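You operate a simulated robot arm through the tools that you are given. There is no shell and no other tool. Be economical: measure what you need, move in short steps, check, and stop when the job is done.

You are at the controls of a simulated robot arm. One attempt, no reset.

JOB
Empty the grey mug and the drip dish into the grey bucket.
Fine: put each one back where it stood.

Only the result counts: the job must be done as asked and must still hold three seconds after the hand-in. Knocking over, shifting, dropping, spilling or breaking anything else fails it.

ROBOT AND FRAMES
A 7-joint arm with a two-finger parallel gripper, fixed in place. Base frame: the origin is at the foot of the arm, x ahead of it, y to its left, z up; the work surface is at about z = 0.85. Readings come in m, degrees, newtons and seconds.
With the tool pointing down near the work surface it reaches from about 0.24 to 0.68 m from the base axis. Its first joint turns from -66.0 to 66.0 degrees. Payload 2.4 kg.
The TCP is the grasp point between the finger pads, 0.03 m short of the fingertips. In the tool frame z runs along the fingers and y along their closing line. Largest opening 0.094 m; finger width 0.028, thickness 0.01; the body of the gripper, 0.05 by 0.096 m, starts 0.055 m behind the TCP.
Orientation is that of the tool frame in the base frame, as a unit quaternion [x, y, z, w]. With the fingers straight down and closing along the base's y, the tool's x points along the base's -x, its y along +y and its z along -z.

CONTROLS
- The arm moves only by the tool servo_tool. Its argument "series" is a list that holds one entry, the list of rows, each a list of 7 numbers: the shift along the tool's x, y, z in m, then the turn, a rotation vector about the tool's x, y, z in degrees, then the finger opening in m, from 0 to 0.094. In form: [[[tx, ty, tz, wx, wy, wz, grip], ...]]. A call has 1 to 10 rows; each row is the pose to reach, as a shift and turn from the pose commanded when the call began, along the tool's axes at that moment. Each row takes 0.2 s and may step no farther than 0.05 m and 8.6 degrees from the row before; otherwise, or with a gripper value out of range, the whole call is refused. A pose out of reach is approached as far as the arm can. The call stops where the force on the tool passes 40 N (or 10 N more than at its start, if that is more) or the arm is blocked; 0.2 s more then pass. The fingers move at their own pace (about 0.153 m/s each) and stop on an object; they squeeze with about 45 N. The grip force told is the motor's: it shows also when the fingers shut on nothing. Time passes only in rows, and 0.2 s behind the last, so rows that repeat a pose let the fingers close. The reply holds the time, the measured pose of the TCP, the force on the tool along the base axes, the opening and the grip force, in the units named above and with some noise.
- Cameras (640 x 400 px; columns grow to the right, rows downward): "scene" is fixed at [0.0258, 0.4657, 1.4451]; the picture's right is [-0.84, -0.55, 0.00], its down [-0.31, 0.47, -0.83] and it looks along [0.46, -0.69, -0.56] (base axes); focal length 288 px, centre (320, 200). "wrist" rides on the gripper at [0.076, 0.014, -0.103] in the tool frame; the picture's right is [-0.18, 0.98, 0.00], its down [-0.75, -0.14, -0.64] and it looks along [-0.63, -0.12, 0.77] (tool axes); focal length 243 px, centre (320, 200). There is no depth. A picture from a camera that has moved, and an enlarged one, comes with that camera's place and axes in the base frame and with its lens.
- grab_frame(camera): a new picture of that camera. No time passes.
- enlarge(camera, box): a new picture of the part [left, top, right, bottom] of that camera's present view, enlarged. No time passes.
- job_done(): hands the job in; it is judged then, once.

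Go step by step. Nothing tells you positions but the pictures and the camera data: compare them with the known pose of the tool, close in by small moves and look again before you grip or let go. The budget is 120 turns and 64 pictures, counting those below and the enlarged ones. Unless the task says otherwise, let go and move clear before handing in, and close with one line.

The tools are called after ">>>" as name(argument=value, ...) on one line, values as JSON. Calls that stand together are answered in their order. servo_tool: Moves the arm, as the interface text tells. Its arguments: {"type":"object","properties":{"series":{"type":"array"}},"required":["series"]} The other tools are called the same way: grab_frame (camera) takes a picture; enlarge (camera, box) takes an enlarged picture of a part of a camera's view; job_done () hands the job in.

At the start:

```text
t: 0.0
position: [0.4033, -0.1045, 1.2638]
tcp_rot: [0.0, 1.0, 0.0, 0.0]
wrist_force: [-0.7, 0.2, 0.5]
finger_gap: 0.0943
gripper_force: 0.1
```

scene: 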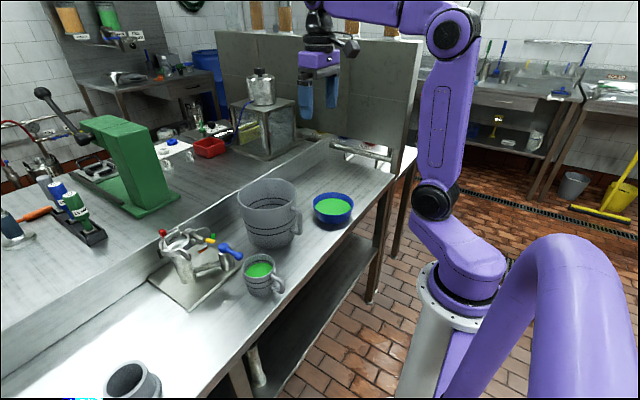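
wrist: 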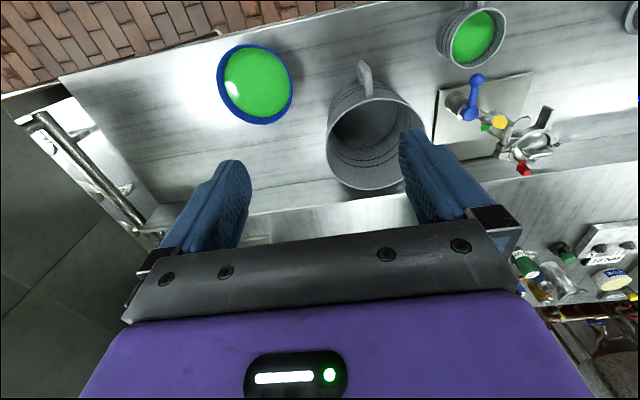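

I see the mug (about 0.42, 0.14), the blue dish (about 0.43, -0.22) and the bucket (about 0.52, -0.04), with the first two holding green liquid. I'll take closer views to measure them.

>>> enlarge(camera="scene", box=[220, 160, 380, 310])

>>> enlarge(camera="wrist", box=[200, 0, 540, 212])

```text
2.67 times, centred on (300, 235) of scene
camera zoom: at [0.0258, 0.4657, 1.4451], right [-0.84, -0.55, 0.0], down [-0.31, 0.47, -0.83], along [0.46, -0.69, -0.56], focal length 768 px, centre (373, 107)
```

zoom: 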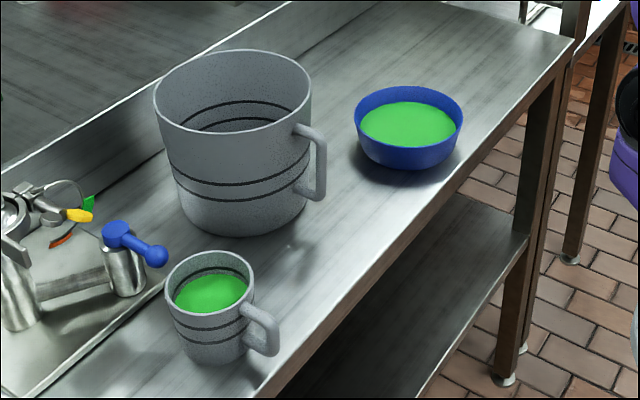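

```text
1.88 times, centred on (370, 106) of wrist
camera zoom: at [0.3273, -0.0912, 1.3674], right [0.18, 0.98, 0.0], down [0.75, -0.14, 0.64], along [0.63, -0.12, -0.77], focal length 457 px, centre (226, 377)
```

zoom: 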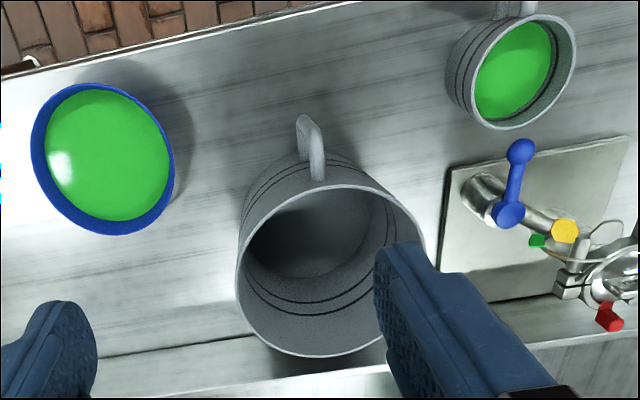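

The bucket rim is near (0.54, -0.033, 0.975), the mug near (0.42, 0.138) with its rim at about 0.92, and the dish near (0.428, -0.228) with its rim at about 0.89. There is another grey vessel at the lower left, so I'll check that before choosing.

>>> enlarge(camera="scene", box=[60, 300, 220, 400])

>>> servo_tool(series=[[[0, 0.05, 0, 0, 0, 0, 0.094], [0, 0.1, 0, 0, 0, 0, 0.094], [0, 0.15, 0, 0, 0, 0, 0.094], [0.02, 0.2, 0.03, 0, 0, 0, 0.094], [0.04, 0.24, 0.06, 0, 0, 0, 0.094], [0.04, 0.2425, 0.11, 0, 0, 0, 0.094]]])

>>> grab_frame(camera="wrist")

```text
4.00 times, centred on (140, 350) of scene
camera zoom: at [0.0258, 0.4657, 1.4451], right [-0.84, -0.55, 0.0], down [-0.31, 0.47, -0.83], along [0.46, -0.69, -0.56], focal length 1151 px, centre (1040, -400)
```

zoom: 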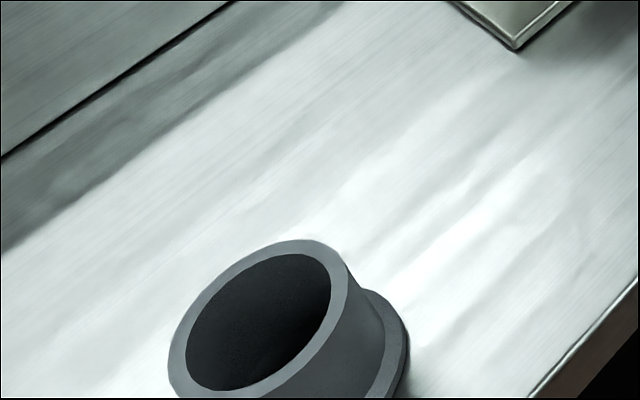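

```text
refused: row 4 steps farther than a row can; nothing moved
```

```text
58 pictures are left
camera wrist: at [0.3273, -0.0912, 1.3674], right [0.18, 0.98, 0.0], down [0.75, -0.14, 0.64], along [0.63, -0.12, -0.77], focal length 243 px, centre (320, 200)
```

wrist: 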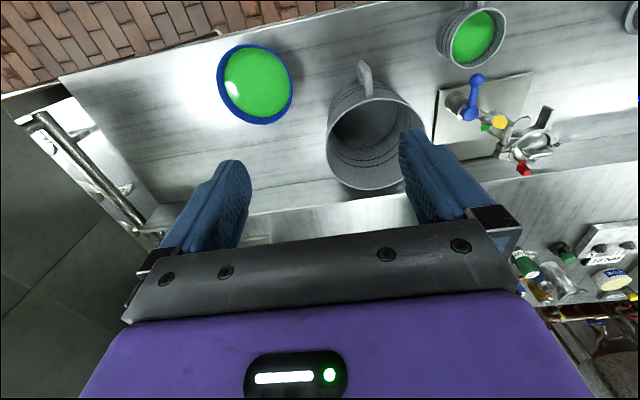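

The other grey thing is an empty flanged fitting, so the large handled vessel must be the bucket. Now I'll go above the mug in smaller steps, yawing about -34° so the pour won't run over its handle.

>>> servo_tool(series=[[[0, 0.045, 0, 0, 0, 0, 0.094], [0, 0.09, 0, 0, 0, -7, 0.094], [0, 0.135, 0, 0, 0, -14, 0.094], [0, 0.175, 0.025, 0, 0, -21, 0.094], [0, 0.21, 0.055, 0, 0, -28, 0.094], [-0.005, 0.235, 0.09, 0, 0, -34, 0.094], [-0.0167, 0.2425, 0.13, 0, 0, -34, 0.094], [-0.0167, 0.2425, 0.17, 0, 0, -34, 0.094]]])

>>> grab_frame(camera="wrist")

>>> grab_frame(camera="scene")

```text
t: 1.8
position: [0.4201, 0.1384, 1.0944]
tcp_rot: [-0.294, 0.956, -0.001, 0.0]
wrist_force: [-0.8, -0.4, 0.1]
finger_gap: 0.0939
gripper_force: 0.0
```

```text
57 pictures are left
camera wrist: at [0.3491, 0.1061, 1.1979], right [-0.4, 0.92, 0.0], down [0.7, 0.31, 0.64], along [0.59, 0.26, -0.77], focal length 243 px, centre (320, 200)
```

wrist: 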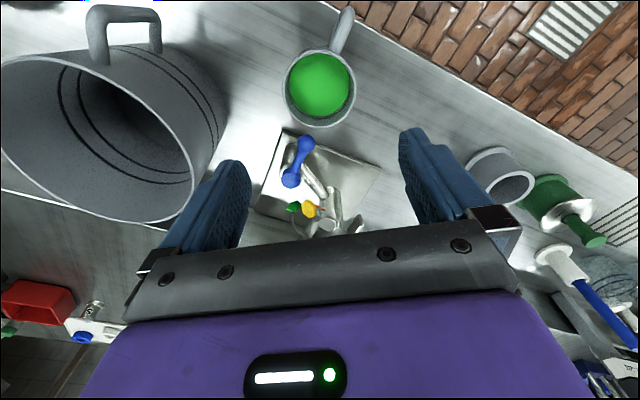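

```text
56 pictures are left
```

scene: 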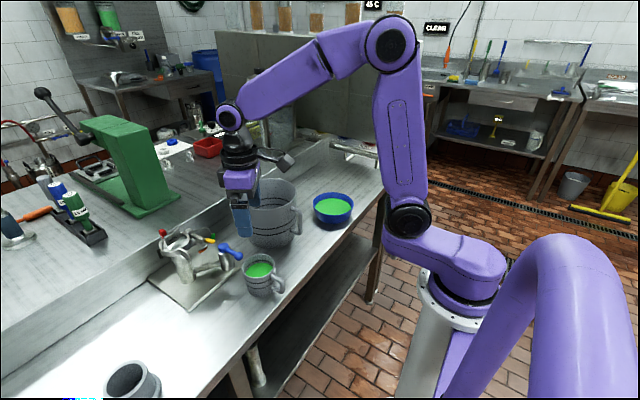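

The rim centre comes out at (0.418, 0.137), right under the tool. I'll descend partway and look again.

>>> servo_tool(series=[[[0, 0, 0.05, 0, 0, 0, 0.094], [0.001, -0.001, 0.1, 0, 0, 0, 0.094], [0.001, -0.001, 0.128, 0, 0, 0, 0.094]]])

>>> grab_frame(camera="wrist")

>>> enlarge(camera="scene", box=[190, 200, 320, 310])

```text
t: 2.6
position: [0.4188, 0.1371, 0.9694]
tcp_rot: [-0.294, 0.956, 0.0, 0.0]
wrist_force: [0.6, 0.0, -0.4]
finger_gap: 0.0941
gripper_force: 0.0
```

```text
55 pictures are left
camera wrist: at [0.3468, 0.1057, 1.0709], right [-0.4, 0.92, 0.0], down [0.7, 0.31, 0.64], along [0.59, 0.26, -0.77], focal length 243 px, centre (320, 200)
```

wrist: 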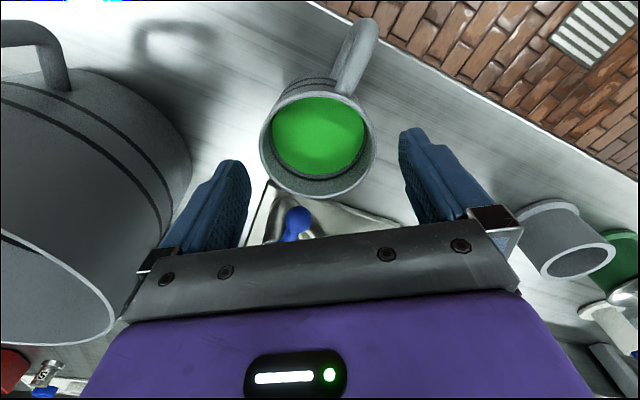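

```text
3.64 times, centred on (255, 255) of scene
camera zoom: at [0.0258, 0.4657, 1.4451], right [-0.84, -0.55, 0.0], down [-0.31, 0.47, -0.83], along [0.46, -0.69, -0.56], focal length 1047 px, centre (556, 0)
```

zoom: 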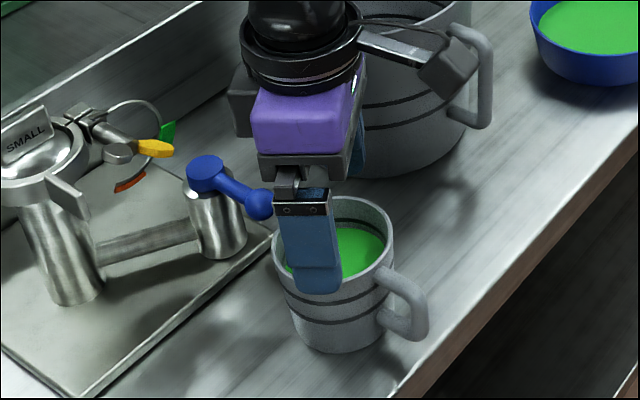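

The mug sits between the fingers, and a small correction of about 4 mm along tool x centres it. Next I descend to the gripping height.

>>> servo_tool(series=[[[0.004, -0.001, 0.02, 0, 0, 0, 0.094], [0.004, -0.001, 0.045, 0, 0, 0, 0.094], [0.004, -0.001, 0.07, 0, 0, 0, 0.094]]])

>>> enlarge(camera="scene", box=[190, 200, 320, 310])

>>> grab_frame(camera="wrist")

```text
t: 3.4
position: [0.4173, 0.1341, 0.8973]
tcp_rot: [-0.293, 0.956, 0.001, -0.001]
wrist_force: [-0.1, -0.4, 0.0]
finger_gap: 0.0938
gripper_force: 0.1
```

```text
3.64 times, centred on (255, 255) of scene
camera zoom: at [0.0258, 0.4657, 1.4451], right [-0.84, -0.55, 0.0], down [-0.31, 0.47, -0.83], along [0.46, -0.69, -0.56], focal length 1047 px, centre (556, 0)
```

zoom: 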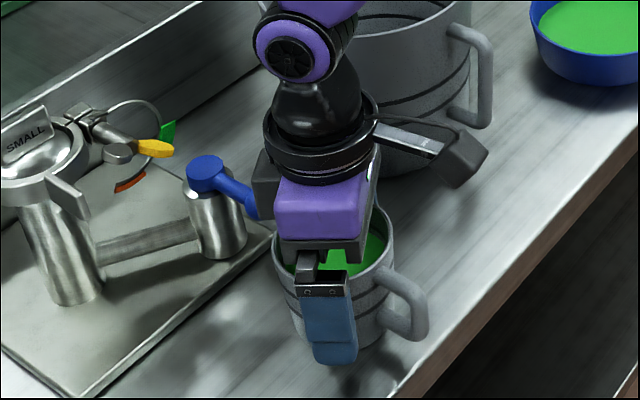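

```text
52 pictures are left
camera wrist: at [0.3464, 0.103, 1.0], right [-0.4, 0.92, 0.0], down [0.7, 0.31, 0.64], along [0.59, 0.26, -0.77], focal length 243 px, centre (320, 200)
```

wrist: 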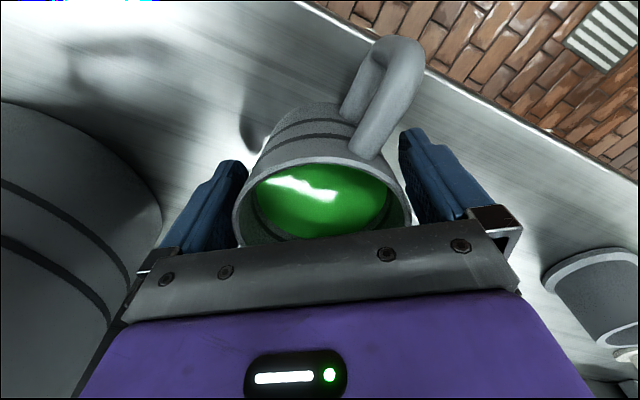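

The fingers straddle the mug evenly, clear of both the handle and the valve lever. Closing now.

>>> servo_tool(series=[[[0, 0, 0, 0, 0, 0, 0.08], [0, 0, 0, 0, 0, 0, 0.07], [0, 0, 0, 0, 0, 0, 0.05], [0, 0, 0, 0, 0, 0, 0.05], [0, 0, 0, 0, 0, 0, 0.05]]])

>>> grab_frame(camera="wrist")

```text
t: 4.6
position: [0.418, 0.1344, 0.8975]
tcp_rot: [-0.292, 0.956, 0.0, 0.0]
wrist_force: [-0.8, -0.3, 0.9]
finger_gap: 0.0791
gripper_force: 45.4
```

```text
51 pictures are left
camera wrist: at [0.3464, 0.1031, 1.0003], right [-0.4, 0.92, 0.0], down [0.7, 0.31, 0.64], along [0.59, 0.26, -0.77], focal length 243 px, centre (320, 200)
```

wrist: 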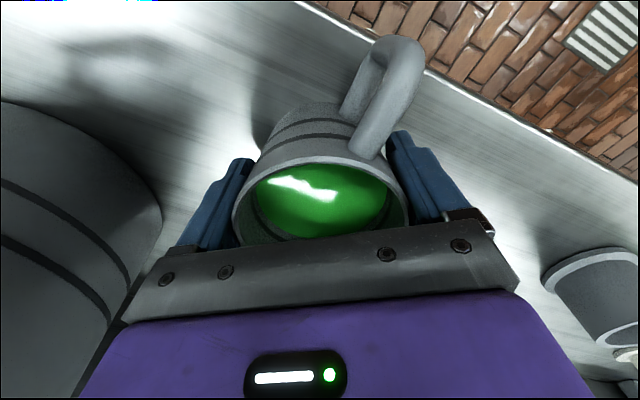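

The mug is gripped at 0.079 m. I'll lift it gently straight up.

>>> servo_tool(series=[[[0, 0, -0.01, 0, 0, 0, 0.05], [0, 0, -0.03, 0, 0, 0, 0.05], [0, 0, -0.055, 0, 0, 0, 0.05], [0, 0, -0.08, 0, 0, 0, 0.05], [0, 0, -0.105, 0, 0, 0, 0.05], [0, 0, -0.13, 0, 0, 0, 0.05], [0, 0, -0.155, 0, 0, 0, 0.05], [0, 0, -0.18, 0, 0, 0, 0.05], [0, 0, -0.2, 0, 0, 0, 0.05], [0, 0, -0.21, 0, 0, 0, 0.05]]])

>>> grab_frame(camera="wrist")

```text
t: 6.8
position: [0.4182, 0.1325, 1.1065]
tcp_rot: [-0.293, 0.956, 0.0, 0.0]
wrist_force: [0.0, -0.2, -0.9]
finger_gap: 0.0791
gripper_force: 44.9
```

```text
50 pictures are left
camera wrist: at [0.346, 0.1011, 1.21], right [-0.4, 0.92, 0.0], down [0.7, 0.31, 0.64], along [0.59, 0.26, -0.77], focal length 243 px, centre (320, 200)
```

wrist: 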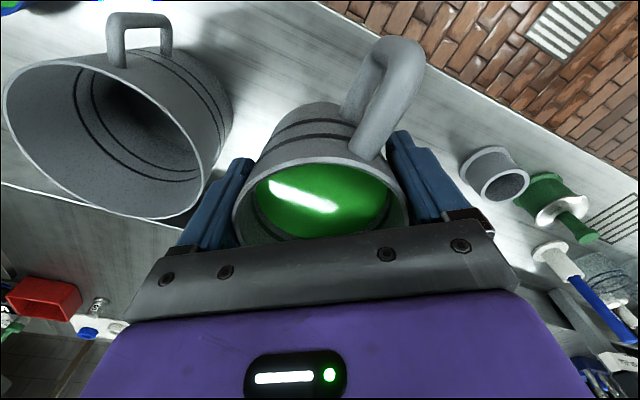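

The mug is held level. Now I'll carry it smoothly to above the bucket.

>>> servo_tool(series=[[[-0.001, -0.006, -0.003, 0, 0, 0, 0.05], [-0.005, -0.021, -0.01, 0, 0, 0, 0.05], [-0.01, -0.044, -0.02, 0, 0, 0, 0.05], [-0.016, -0.071, -0.0235, 0, 0, 0, 0.05], [-0.023, -0.101, -0.0235, 0, 0, 0, 0.05], [-0.03, -0.131, -0.0235, 0, 0, 0, 0.05], [-0.036, -0.16, -0.0235, 0, 0, 0, 0.05], [-0.042, -0.185, -0.0235, 0, 0, 0, 0.05], [-0.046, -0.203, -0.0235, 0, 0, 0, 0.05], [-0.0477, -0.2103, -0.0235, 0, 0, 0, 0.05]]])

>>> grab_frame(camera="scene")

>>> grab_frame(camera="wrist")

```text
t: 9.0
position: [0.576, -0.0144, 1.1311]
tcp_rot: [-0.292, 0.956, 0.0, 0.0]
wrist_force: [0.0, 0.2, -1.1]
finger_gap: 0.079
gripper_force: 45.3
```

```text
49 pictures are left
```

scene: 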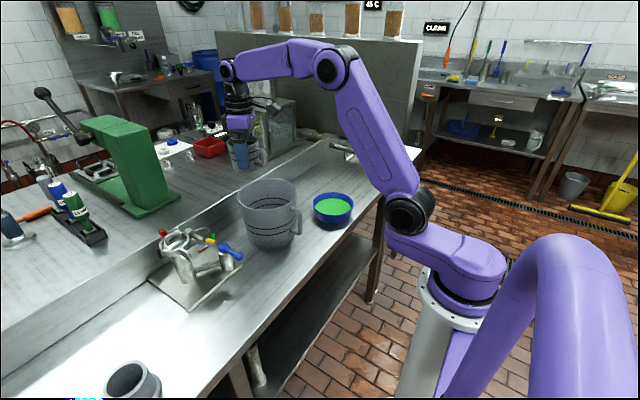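

```text
48 pictures are left
camera wrist: at [0.5037, -0.0457, 1.2332], right [-0.4, 0.92, 0.0], down [0.7, 0.31, 0.64], along [0.59, 0.25, -0.77], focal length 243 px, centre (320, 200)
```

wrist: 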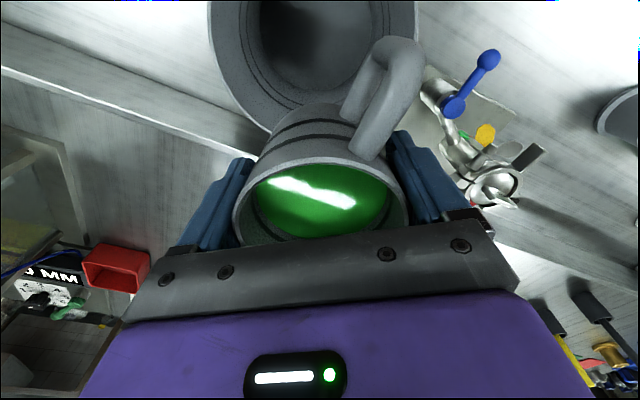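

The lip will be right over the middle of the bucket. I start tilting slowly, toward tool +x.

>>> servo_tool(series=[[[0.003, 0, 0, 0, -3, 0, 0.05], [0.007, 0, 0, 0, -8, 0, 0.05], [0.01, 0, 0, 0, -13, 0, 0.05], [0.01, 0, 0, 0, -18, 0, 0.05], [0.01, 0, 0, 0, -23, 0, 0.05], [0.01, 0, 0, 0, -28, 0, 0.05], [0.01, 0, 0, 0, -33, 0, 0.05], [0.01, 0, 0, 0, -38, 0, 0.05], [0.01, 0, 0, 0, -43, 0, 0.05], [0.01, 0, 0, 0, -48, 0, 0.05]]])

>>> enlarge(camera="scene", box=[190, 60, 350, 260])

>>> grab_frame(camera="wrist")

```text
t: 11.2
position: [0.5665, -0.0193, 1.1295]
tcp_rot: [-0.267, 0.874, 0.118, 0.389]
wrist_force: [0.7, 0.5, -1.8]
finger_gap: 0.0791
gripper_force: 45.5
```

```text
2.00 times, centred on (270, 160) of scene
camera zoom: at [0.0258, 0.4657, 1.4451], right [-0.84, -0.55, 0.0], down [-0.31, 0.47, -0.83], along [0.46, -0.69, -0.56], focal length 576 px, centre (420, 280)
```

zoom: 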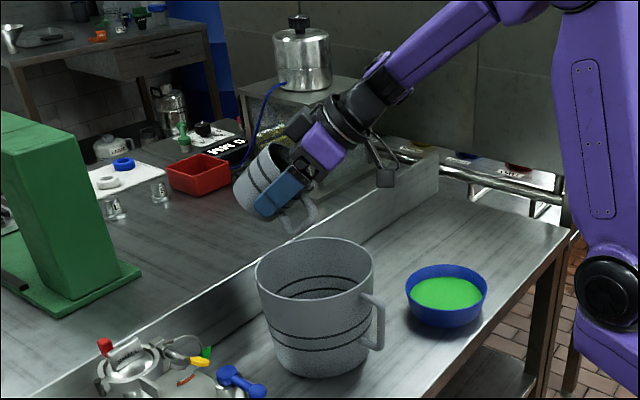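

```text
46 pictures are left
camera wrist: at [0.4525, -0.0801, 1.142], right [-0.45, 0.88, 0.14], down [0.1, -0.1, 0.99], along [0.89, 0.46, -0.04], focal length 243 px, centre (320, 200)
```

wrist: 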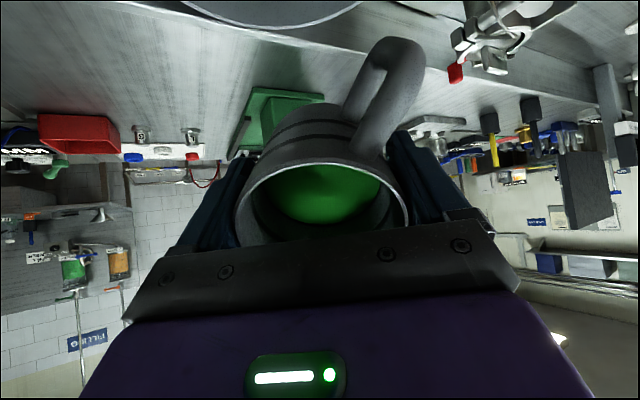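

The mug lip projects to where I expect, over the bucket mouth, and the level looks lower. I'll continue the tilt.

>>> servo_tool(series=[[[0, 0, 0, 0, -5, 0, 0.05], [0, 0, 0, 0, -10, 0, 0.05], [0, 0, 0, 0, -15, 0, 0.05], [0, 0, 0, 0, -20, 0, 0.05], [0, 0, 0, 0, -26, 0, 0.05], [0, 0, 0, 0, -32, 0, 0.05], [0, 0, 0, 0, -38, 0, 0.05], [0, 0, 0, 0, -44, 0, 0.05], [0, 0, 0, 0, -50, 0, 0.05], [0, 0, 0, 0, -56, 0, 0.05]]])

>>> enlarge(camera="scene", box=[190, 60, 350, 260])

>>> grab_frame(camera="wrist")

```text
t: 13.4
position: [0.5667, -0.0212, 1.1305]
tcp_rot: [-0.18, 0.588, 0.231, 0.754]
wrist_force: [0.2, 0.2, -0.6]
finger_gap: 0.0791
gripper_force: 44.9
```

```text
2.00 times, centred on (270, 160) of scene
camera zoom: at [0.0258, 0.4657, 1.4451], right [-0.84, -0.55, 0.0], down [-0.31, 0.47, -0.83], along [0.46, -0.69, -0.56], focal length 576 px, centre (420, 280)
```

zoom: 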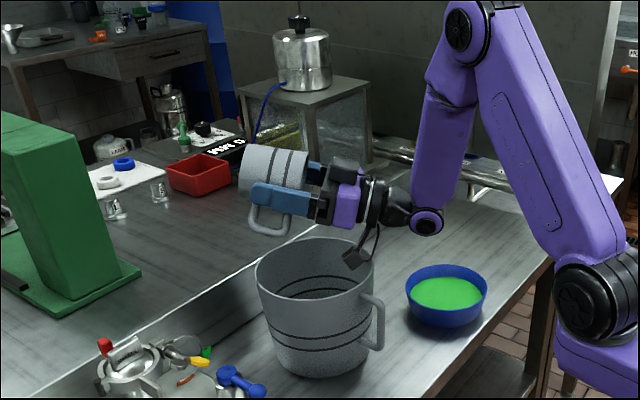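

```text
44 pictures are left
camera wrist: at [0.4911, -0.055, 1.0315], right [-0.59, 0.79, 0.18], down [-0.59, -0.57, 0.58], along [0.56, 0.23, 0.8], focal length 243 px, centre (320, 200)
```

wrist: 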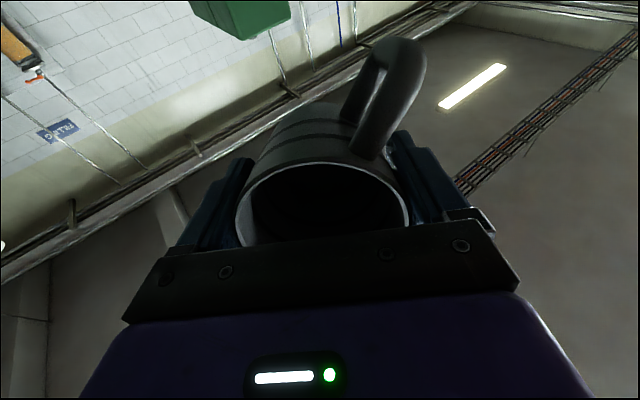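

The mug looks empty at about 104° of tilt. I'll hold a moment to drain it, then turn back.

>>> servo_tool(series=[[[0, 0, 0, 0, 0, 0, 0.05], [0, 0, 0, 0, 0, 0, 0.05], [0, 0, 0, 0, 0, 0, 0.05], [0, 0, 0, 0, 8, 0, 0.05], [0, 0, 0, 0, 16, 0, 0.05], [0, 0, 0, 0, 24, 0, 0.05], [0, 0, 0, 0, 32, 0, 0.05], [0, 0, 0, 0, 40, 0, 0.05], [0, 0, 0, 0, 48, 0, 0.05], [0, 0, 0, 0, 56, 0, 0.05]]])

>>> servo_tool(series=[[[0, 0, 0, 0, 8, 0, 0.05], [0, 0, 0, 0, 16, 0, 0.05], [0, 0, 0, 0, 24, 0, 0.05], [0, 0, 0, 0, 32, 0, 0.05], [0, 0, 0, 0, 40, 0, 0.05], [0, 0, 0, 0, 48, 0, 0.05], [0, 0, 0, 0, 48, 0, 0.05]]])

>>> grab_frame(camera="wrist")

```text
t: 15.6
position: [0.5666, -0.0192, 1.1299]
tcp_rot: [-0.268, 0.873, 0.118, 0.39]
wrist_force: [0.5, -0.6, -0.8]
finger_gap: 0.0792
gripper_force: 45.7
```

```text
t: 17.2
position: [0.5661, -0.0198, 1.1294]
tcp_rot: [-0.292, 0.957, 0.0, 0.0]
wrist_force: [0.7, 0.4, -0.3]
finger_gap: 0.0791
gripper_force: 45.3
```

```text
43 pictures are left
camera wrist: at [0.495, -0.0513, 1.2326], right [-0.4, 0.92, 0.0], down [0.7, 0.31, 0.64], along [0.59, 0.25, -0.77], focal length 243 px, centre (320, 200)
```

wrist: 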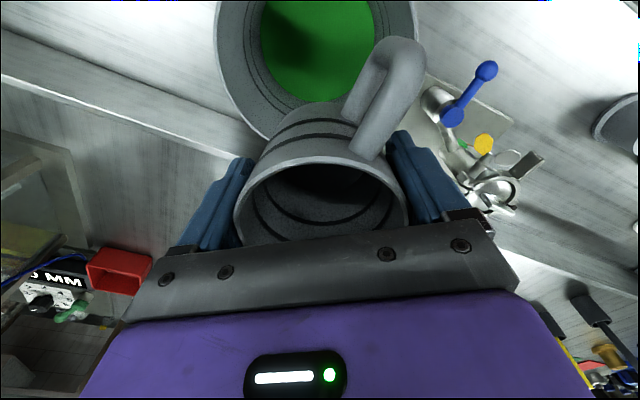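

The liquid is in the bucket and the mug is empty. Now I carry it back over its spot.

>>> servo_tool(series=[[[0.003, 0.015, 0, 0, 0, 0, 0.05], [0.009, 0.05, 0, 0, 0, 0, 0.05], [0.017, 0.095, 0, 0, 0, 0, 0.05], [0.025, 0.14, 0, 0, 0, 0, 0.05], [0.032, 0.18, 0, 0, 0, 0, 0.05], [0.037, 0.205, 0, 0, 0, 0, 0.05], [0.0377, 0.2103, 0, 0, 0, 0, 0.05], [0.0377, 0.2103, 0.04, 0, 0, 0, 0.05], [0.0377, 0.2103, 0.08, 0, 0, 0, 0.05], [0.0377, 0.2103, 0.12, 0, 0, 0, 0.05]]])

>>> servo_tool(series=[[[0, 0, 0.03, 0, 0, 0, 0.05], [0, 0, 0.06, 0, 0, 0, 0.05], [0, 0, 0.085, 0, 0, 0, 0.05], [0, 0, 0.1, 0, 0, 0, 0.05], [0, 0, 0.108, 0, 0, 0, 0.05], [0, 0, 0.1125, 0, 0, 0, 0.05], [0, 0, 0.1125, 0, 0, 0, 0.05]]])

>>> enlarge(camera="scene", box=[190, 200, 320, 310])

```text
t: 19.4
position: [0.4174, 0.1314, 1.0092]
tcp_rot: [-0.293, 0.956, 0.0, -0.001]
wrist_force: [0.7, -0.6, -0.5]
finger_gap: 0.0789
gripper_force: 45.8
```

```text
t: 21.0
position: [0.4171, 0.1332, 0.8982]
tcp_rot: [-0.293, 0.956, 0.0, 0.001]
wrist_force: [-5.1, 0.5, 22.6]
finger_gap: 0.0792
gripper_force: 45.3
```

```text
3.64 times, centred on (255, 255) of scene
camera zoom: at [0.0253, 0.4657, 1.4452], right [-0.84, -0.55, 0.0], down [-0.31, 0.47, -0.83], along [0.46, -0.69, -0.56], focal length 1047 px, centre (556, 0)
```

zoom: 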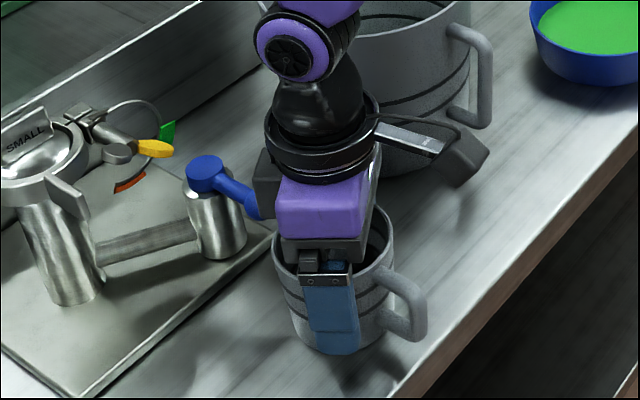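

The mug is standing back on its spot with contact felt. I'll release and rise clear.

>>> servo_tool(series=[[[0, 0, -0.0005, 0, 0, 0, 0.05], [0, 0, -0.0005, 0, 0, 0, 0.084], [0, 0, -0.0005, 0, 0, 0, 0.094], [0, 0, -0.0005, 0, 0, 0, 0.094]]])

>>> servo_tool(series=[[[0, 0, -0.02, 0, 0, 0, 0.094], [0, 0, -0.06, 0, 0, 0, 0.094], [0, 0, -0.105, 0, 0, 0, 0.094], [0, 0, -0.15, 0, 0, 0, 0.094], [0, 0, -0.195, 0, 0, 0, 0.094], [0, 0, -0.23, 0, 0, 0, 0.094]]])

>>> grab_frame(camera="scene")

>>> enlarge(camera="scene", box=[220, 160, 380, 310])

```text
t: 22.0
position: [0.4169, 0.1324, 0.8969]
tcp_rot: [-0.292, 0.956, 0.0, 0.0]
wrist_force: [-1.3, -0.7, -1.0]
finger_gap: 0.0942
gripper_force: 0.0
```

```text
t: 23.4
position: [0.4175, 0.1324, 1.1291]
tcp_rot: [-0.293, 0.956, 0.0, 0.0]
wrist_force: [0.7, -0.3, -0.9]
finger_gap: 0.0939
gripper_force: 0.0
```

```text
41 pictures are left
```

scene: 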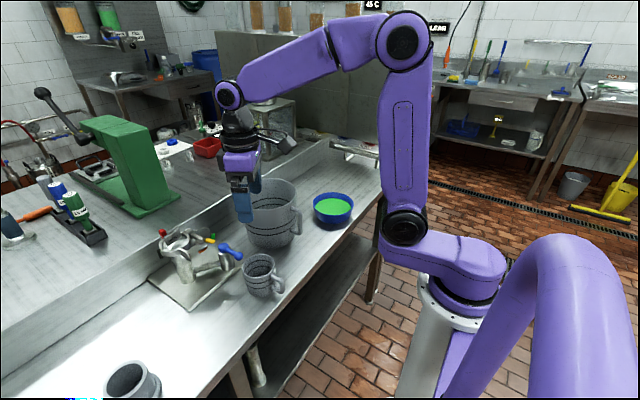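

```text
2.67 times, centred on (300, 235) of scene
camera zoom: at [0.0258, 0.4657, 1.4451], right [-0.84, -0.55, 0.0], down [-0.31, 0.47, -0.83], along [0.46, -0.69, -0.56], focal length 768 px, centre (373, 107)
```

zoom: 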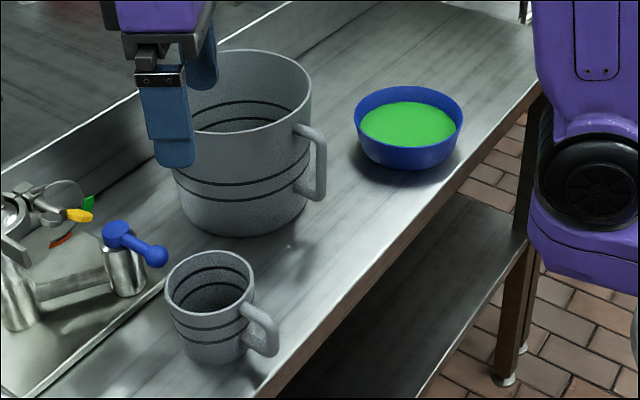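

The mug is back in place, empty. Next comes the dish, which is wider than the gripper, so it needs a rim pinch; first I undo the yaw and go above it to measure the wall.

>>> servo_tool(series=[[[0.0227, -0.0282, 0, 0, 0, 5, 0.094], [0.0453, -0.0564, 0, 0, 0, 10, 0.094], [0.068, -0.0846, 0, 0, 0, 15, 0.094], [0.0906, -0.1128, 0, 0, 0, 20, 0.094], [0.1133, -0.141, 0, 0, 0, 25, 0.094], [0.136, -0.1692, 0, 0, 0, 30, 0.094], [0.1586, -0.1974, 0, 0, 0, 34, 0.094], [0.1813, -0.2256, 0, 0, 0, 34, 0.094], [0.2039, -0.2538, 0, 0, 0, 34, 0.094], [0.2265, -0.282, 0, 0, 0, 34, 0.094]]])

>>> grab_frame(camera="wrist")

>>> enlarge(camera="scene", box=[290, 170, 380, 240])

```text
t: 25.6
position: [0.3878, -0.23, 1.1302]
tcp_rot: [-0.001, 1.0, 0.0, -0.001]
wrist_force: [0.2, 0.4, 0.4]
finger_gap: 0.094
gripper_force: 0.1
```

```text
39 pictures are left
camera wrist: at [0.3119, -0.2155, 1.2328], right [0.18, 0.98, 0.0], down [0.75, -0.14, 0.64], along [0.63, -0.12, -0.77], focal length 243 px, centre (320, 200)
```

wrist: 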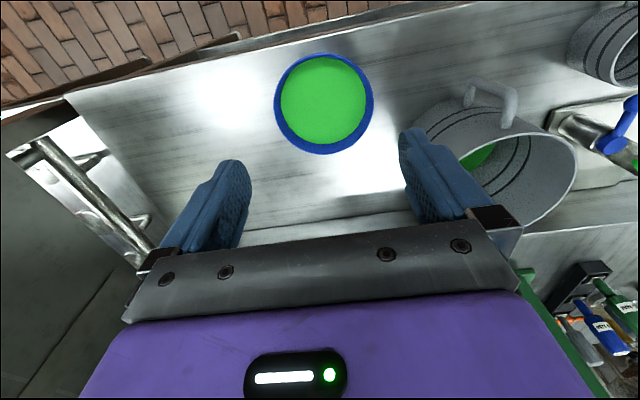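

```text
5.71 times, centred on (335, 205) of scene
camera zoom: at [0.0258, 0.4657, 1.4451], right [-0.84, -0.55, 0.0], down [-0.31, 0.47, -0.83], along [0.46, -0.69, -0.56], focal length 1645 px, centre (234, 171)
```

zoom: 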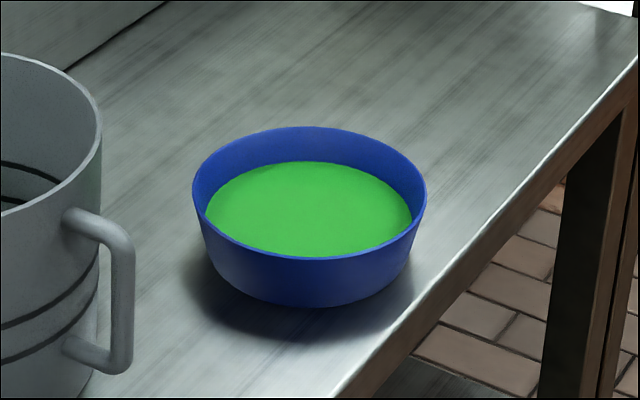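

The dish rim is about 0.139 m across at z ≈ 0.894, with the walls sloping about 19°. I'll approach its -y rim with the hand leaned 19° to match the wall, then look from close.

>>> servo_tool(series=[[[-0.009, -0.03, 0.02, -5, 0, 0, 0.06], [-0.018, -0.06, 0.045, -10, 0, 0, 0.04], [-0.027, -0.085, 0.075, -15, 0, 0, 0.04], [-0.036, -0.095, 0.11, -19, 0, 0, 0.04], [-0.036, -0.095, 0.14, -19, 0, 0, 0.04], [-0.036, -0.095, 0.15, -19, 0, 0, 0.04]]])

>>> grab_frame(camera="wrist")

>>> enlarge(camera="scene", box=[280, 140, 400, 240])

```text
t: 27.0
position: [0.4242, -0.324, 0.9773]
tcp_rot: [-0.001, 0.986, 0.166, 0.001]
wrist_force: [0.2, -0.4, -0.6]
finger_gap: 0.0399
gripper_force: 0.0
```

```text
37 pictures are left
camera wrist: at [0.3477, -0.3441, 1.0793], right [0.18, 0.93, 0.32], down [0.75, -0.34, 0.56], along [0.63, 0.14, -0.76], focal length 243 px, centre (320, 200)
```

wrist: 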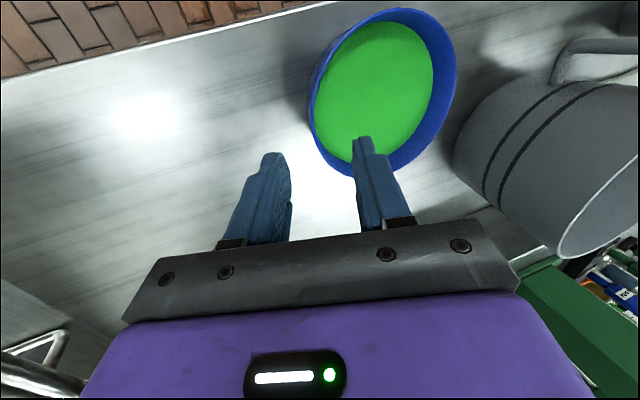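

```text
4.00 times, centred on (340, 190) of scene
camera zoom: at [0.0258, 0.4657, 1.4451], right [-0.84, -0.55, 0.0], down [-0.31, 0.47, -0.83], along [0.46, -0.69, -0.56], focal length 1151 px, centre (240, 240)
```

zoom: 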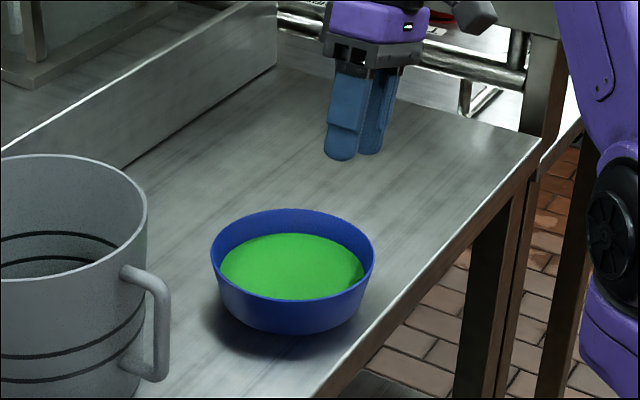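

I'll zoom in to find where the rim lies relative to the fingers.

>>> enlarge(camera="wrist", box=[220, 0, 476, 260])

```text
1.54 times, centred on (348, 130) of wrist
camera zoom: at [0.3477, -0.3441, 1.0793], right [0.18, 0.93, 0.32], down [0.75, -0.34, 0.56], along [0.63, 0.14, -0.76], focal length 373 px, centre (277, 308)
```

zoom: 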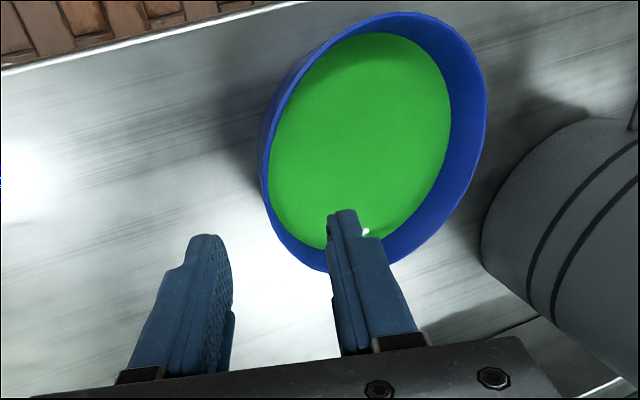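

The rim fits a circle centred at about (0.429, -0.232), so the wall mid-line on the -y side is near y ≈ -0.2985. I'll descend along the wall direction and check before straddling it.

>>> servo_tool(series=[[[-0.002, -0.001, 0.02, 0, 0, 0, 0.044], [-0.0048, -0.0035, 0.04, 0, 0, 0, 0.044], [-0.0048, -0.0035, 0.054, 0, 0, 0, 0.044], [-0.0048, -0.0035, 0.054, 0, 0, 0, 0.044]]])

>>> enlarge(camera="wrist", box=[220, 40, 476, 240])

>>> enlarge(camera="scene", box=[290, 150, 390, 240])

```text
t: 28.0
position: [0.4287, -0.3076, 0.9247]
tcp_rot: [-0.001, 0.986, 0.165, 0.0]
wrist_force: [-0.3, 0.1, 0.6]
finger_gap: 0.0438
gripper_force: 0.0
```

```text
2.00 times, centred on (348, 140) of wrist
camera zoom: at [0.3518, -0.3287, 1.0274], right [0.18, 0.93, 0.32], down [0.75, -0.34, 0.56], along [0.63, 0.14, -0.76], focal length 485 px, centre (264, 320)
```

zoom: 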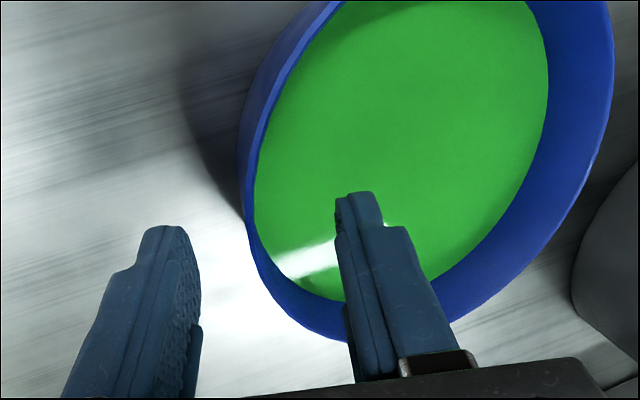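

```text
4.44 times, centred on (340, 195) of scene
camera zoom: at [0.0258, 0.4657, 1.4451], right [-0.84, -0.55, 0.0], down [-0.31, 0.47, -0.83], along [0.46, -0.69, -0.56], focal length 1279 px, centre (231, 222)
```

zoom: 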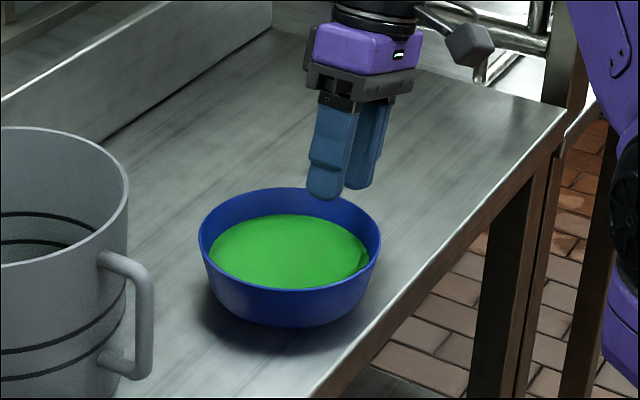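

The wall lies about 2 mm further -y than the finger midline, so I correct that and go down 30 mm along the wall.

>>> servo_tool(series=[[[0, -0.002, 0.01, 0, 0, 0, 0.036], [0, -0.002, 0.02, 0, 0, 0, 0.036], [0, -0.002, 0.03, 0, 0, 0, 0.036], [0, -0.002, 0.03, 0, 0, 0, 0.036]]])

>>> enlarge(camera="wrist", box=[220, 40, 476, 240])

>>> enlarge(camera="scene", box=[290, 150, 390, 240])

```text
t: 29.0
position: [0.428, -0.3005, 0.897]
tcp_rot: [0.0, 0.986, 0.165, 0.001]
wrist_force: [0.4, -0.5, 0.3]
finger_gap: 0.036
gripper_force: 0.1
```

```text
2.00 times, centred on (348, 140) of wrist
camera zoom: at [0.3517, -0.3202, 0.9986], right [0.18, 0.93, 0.32], down [0.75, -0.34, 0.56], along [0.63, 0.14, -0.76], focal length 485 px, centre (264, 320)
```

zoom: 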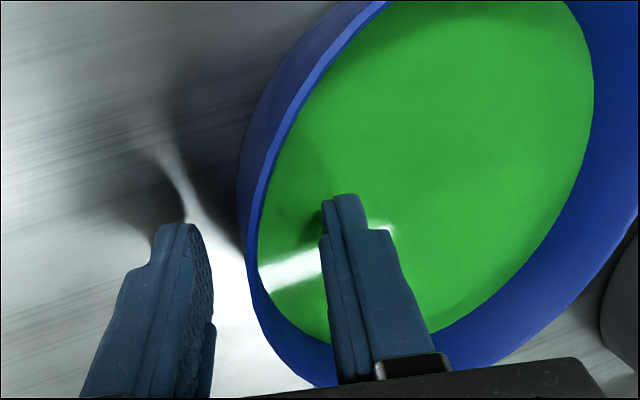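

```text
4.44 times, centred on (340, 195) of scene
camera zoom: at [0.0258, 0.4657, 1.4451], right [-0.84, -0.55, 0.0], down [-0.31, 0.47, -0.83], along [0.46, -0.69, -0.56], focal length 1279 px, centre (231, 222)
```

zoom: 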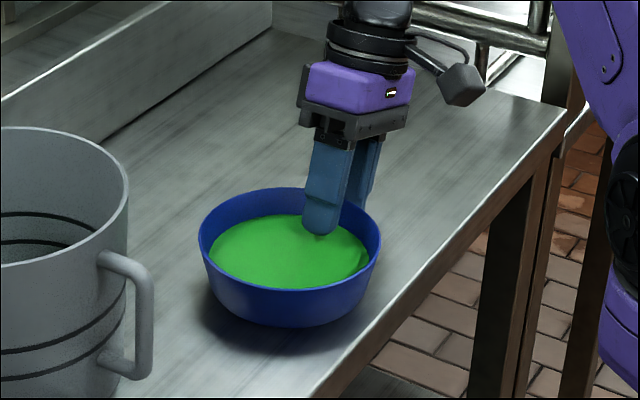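

The rim sits midway between the pads now. I'll close gently.

>>> servo_tool(series=[[[0, 0, 0, 0, 0, 0, 0.026], [0, 0, 0, 0, 0, 0, 0.016], [0, 0, 0, 0, 0, 0, 0.01], [0, 0, 0, 0, 0, 0, 0.006]]])

>>> enlarge(camera="wrist", box=[220, 40, 476, 240])

>>> enlarge(camera="scene", box=[290, 150, 390, 240])

```text
t: 30.0
position: [0.4285, -0.2992, 0.8971]
tcp_rot: [0.001, 0.986, 0.165, 0.0]
wrist_force: [-0.2, -0.2, -0.1]
finger_gap: 0.0065
gripper_force: 0.8
```

```text
2.00 times, centred on (348, 140) of wrist
camera zoom: at [0.3516, -0.3204, 0.9988], right [0.18, 0.93, 0.32], down [0.75, -0.34, 0.56], along [0.63, 0.14, -0.76], focal length 485 px, centre (264, 320)
```

zoom: 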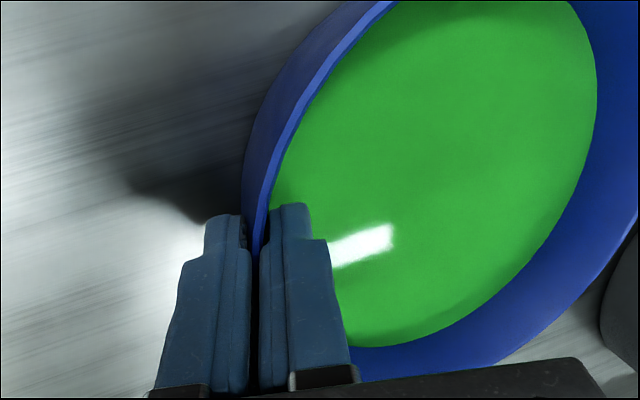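

```text
4.44 times, centred on (340, 195) of scene
camera zoom: at [0.0258, 0.4657, 1.4451], right [-0.84, -0.55, 0.0], down [-0.31, 0.47, -0.83], along [0.46, -0.69, -0.56], focal length 1279 px, centre (231, 222)
```

zoom: 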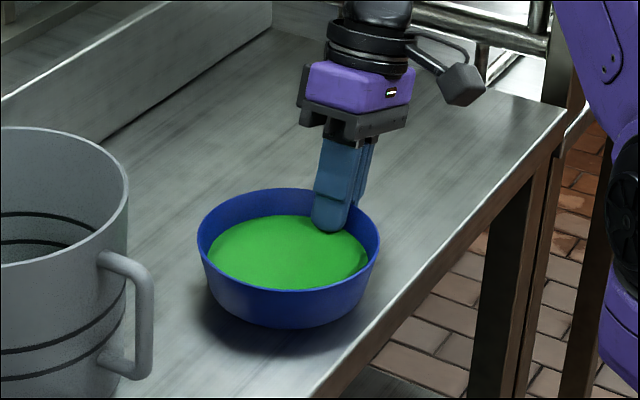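

The fingers are on the wall and the dish shifted only about 1 mm, which I'll undo on return. Now I squeeze fully.

>>> servo_tool(series=[[[0, 0, 0, 0, 0, 0, 0], [0, 0, 0, 0, 0, 0, 0], [0, 0, 0, 0, 0, 0, 0]]])

>>> enlarge(camera="wrist", box=[220, 40, 476, 240])

```text
t: 30.8
position: [0.4294, -0.2998, 0.8967]
tcp_rot: [0.0, 0.986, 0.165, 0.001]
wrist_force: [0.1, -0.3, -2.7]
finger_gap: 0.0025
gripper_force: 36.8
```

```text
2.00 times, centred on (348, 140) of wrist
camera zoom: at [0.3517, -0.3203, 0.9988], right [0.18, 0.93, 0.32], down [0.75, -0.34, 0.56], along [0.63, 0.14, -0.76], focal length 485 px, centre (264, 320)
```

zoom: 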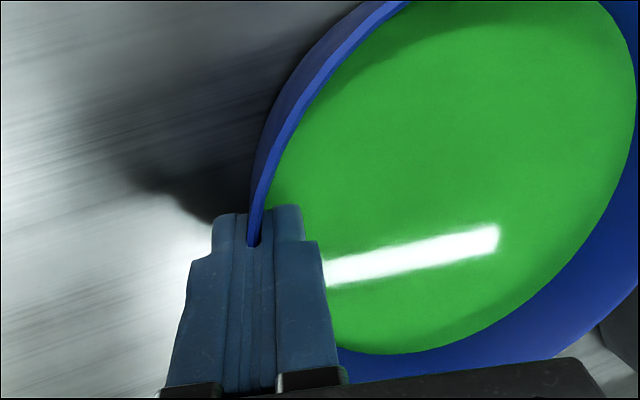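

The gap is 2.5 mm with full grip, but the dish seems to have tilted slightly to align with the pads. I'll check in the scene view.

>>> enlarge(camera="scene", box=[290, 150, 390, 240])

```text
4.44 times, centred on (340, 195) of scene
camera zoom: at [0.0258, 0.4657, 1.4451], right [-0.84, -0.55, 0.0], down [-0.31, 0.47, -0.83], along [0.46, -0.69, -0.56], focal length 1279 px, centre (231, 222)
```

zoom: 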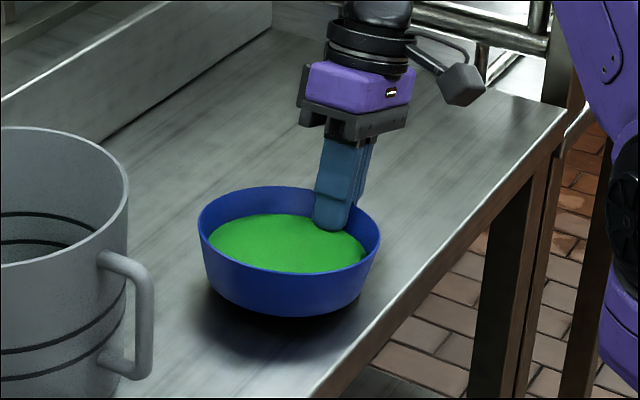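

The dish tilted about 5° because its wall is steeper than my lean. I'll lift slightly and roll back 5° to level it.

>>> servo_tool(series=[[[0, 0, -0.005, 1, 0, 0, 0], [0, 0, -0.012, 3, 0, 0, 0], [0, 0, -0.02, 5, 0, 0, 0], [0, 0, -0.03, 5, 0, 0, 0], [0, 0, -0.04, 5, 0, 0, 0], [0, 0, -0.04, 5, 0, 0, 0]]])

>>> enlarge(camera="scene", box=[290, 130, 390, 220])

>>> grab_frame(camera="wrist")

```text
t: 32.2
position: [0.4294, -0.3135, 0.9346]
tcp_rot: [-0.001, 0.993, 0.122, 0.0]
wrist_force: [-0.7, 0.5, -1.7]
finger_gap: 0.0023
gripper_force: 36.4
```

```text
4.44 times, centred on (340, 175) of scene
camera zoom: at [0.0258, 0.4657, 1.4451], right [-0.84, -0.55, 0.0], down [-0.31, 0.47, -0.83], along [0.46, -0.69, -0.56], focal length 1279 px, centre (231, 311)
```

zoom: 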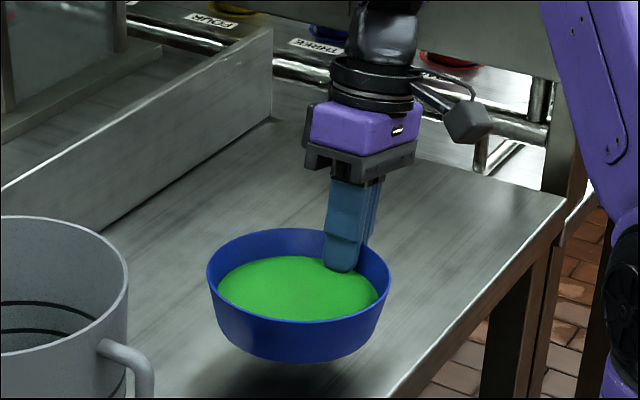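

```text
25 pictures are left
camera wrist: at [0.3525, -0.3249, 1.038], right [0.18, 0.95, 0.24], down [0.75, -0.29, 0.59], along [0.63, 0.07, -0.77], focal length 243 px, centre (320, 200)
```

wrist: 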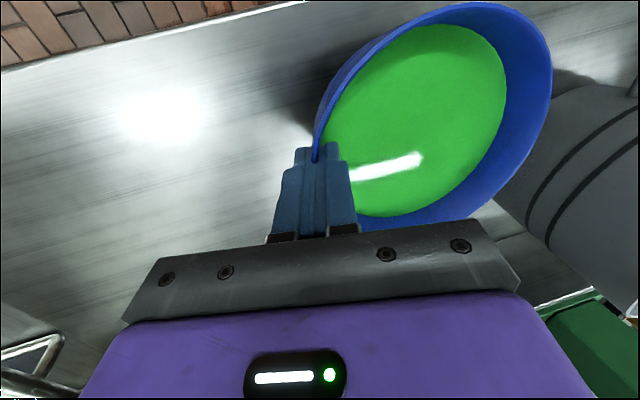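

The dish hangs nearly level, with perhaps 2° remaining, and nothing has spilled. I'll correct that while lifting straight up to clear the bucket.

>>> servo_tool(series=[[[0, 0.0012, -0.005, 0.5, 0, 0, 0], [0, 0.005, -0.02, 1, 0, 0, 0], [0, 0.011, -0.045, 2, 0, 0, 0], [0, 0.0185, -0.074, 2, 0, 0, 0], [0, 0.026, -0.104, 2, 0, 0, 0], [0, 0.0335, -0.134, 2, 0, 0, 0], [0, 0.041, -0.163, 2, 0, 0, 0], [0, 0.0465, -0.187, 2, 0, 0, 0], [0, 0.05, -0.2, 2, 0, 0, 0], [0, 0.0508, -0.2037, 2, 0, 0, 0]]])

>>> grab_frame(camera="scene")

```text
t: 34.4
position: [0.4273, -0.3125, 1.145]
tcp_rot: [0.0, 0.995, 0.104, 0.0]
wrist_force: [0.4, 0.2, -2.0]
finger_gap: 0.0023
gripper_force: 36.8
```

```text
24 pictures are left
```

scene: 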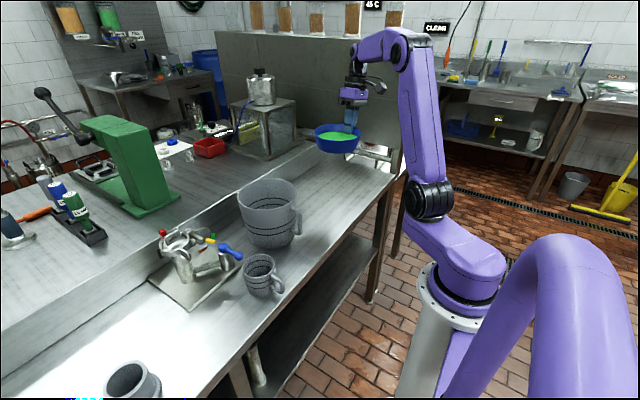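

The dish is level and clear. I carry it over to the pour position, dish centre over the bucket.

>>> servo_tool(series=[[[-0.0039, 0.006, 0.0011, 0, 0, 0, 0], [-0.0132, 0.0199, 0.0037, 0, 0, 0, 0], [-0.0276, 0.0418, 0.0078, 0, 0, 0, 0], [-0.0447, 0.0677, 0.0126, 0, 0, 0, 0], [-0.0618, 0.0935, 0.0175, 0, 0, 0, 0], [-0.0802, 0.1214, 0.0227, 0, 0, 0, 0], [-0.0973, 0.1473, 0.0275, 0, 0, 0, 0], [-0.1131, 0.1711, 0.032, 0, 0, 0, 0], [-0.1249, 0.189, 0.0353, 0, 0, 0, 0], [-0.1315, 0.199, 0.0372, 0, 0, 0, 0]]])

>>> enlarge(camera="scene", box=[190, 60, 350, 260])

>>> grab_frame(camera="wrist")

```text
t: 36.6
position: [0.5588, -0.1117, 1.1493]
tcp_rot: [0.0, 0.994, 0.105, 0.0]
wrist_force: [-0.3, -0.4, -2.3]
finger_gap: 0.0022
gripper_force: 37.1
```

```text
2.00 times, centred on (270, 160) of scene
camera zoom: at [0.0259, 0.4657, 1.4451], right [-0.84, -0.55, 0.0], down [-0.31, 0.47, -0.83], along [0.46, -0.69, -0.56], focal length 576 px, centre (420, 280)
```

zoom: 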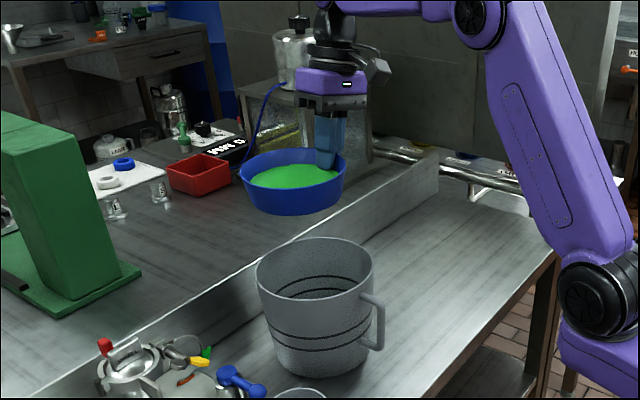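

```text
22 pictures are left
camera wrist: at [0.4826, -0.1191, 1.2526], right [0.18, 0.96, 0.2], down [0.75, -0.27, 0.6], along [0.63, 0.04, -0.78], focal length 243 px, centre (320, 200)
```

wrist: 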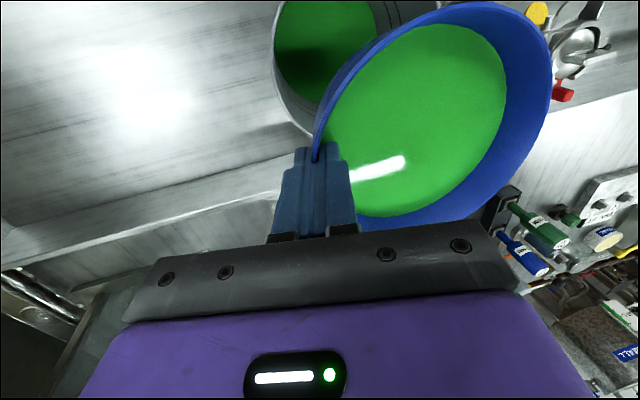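

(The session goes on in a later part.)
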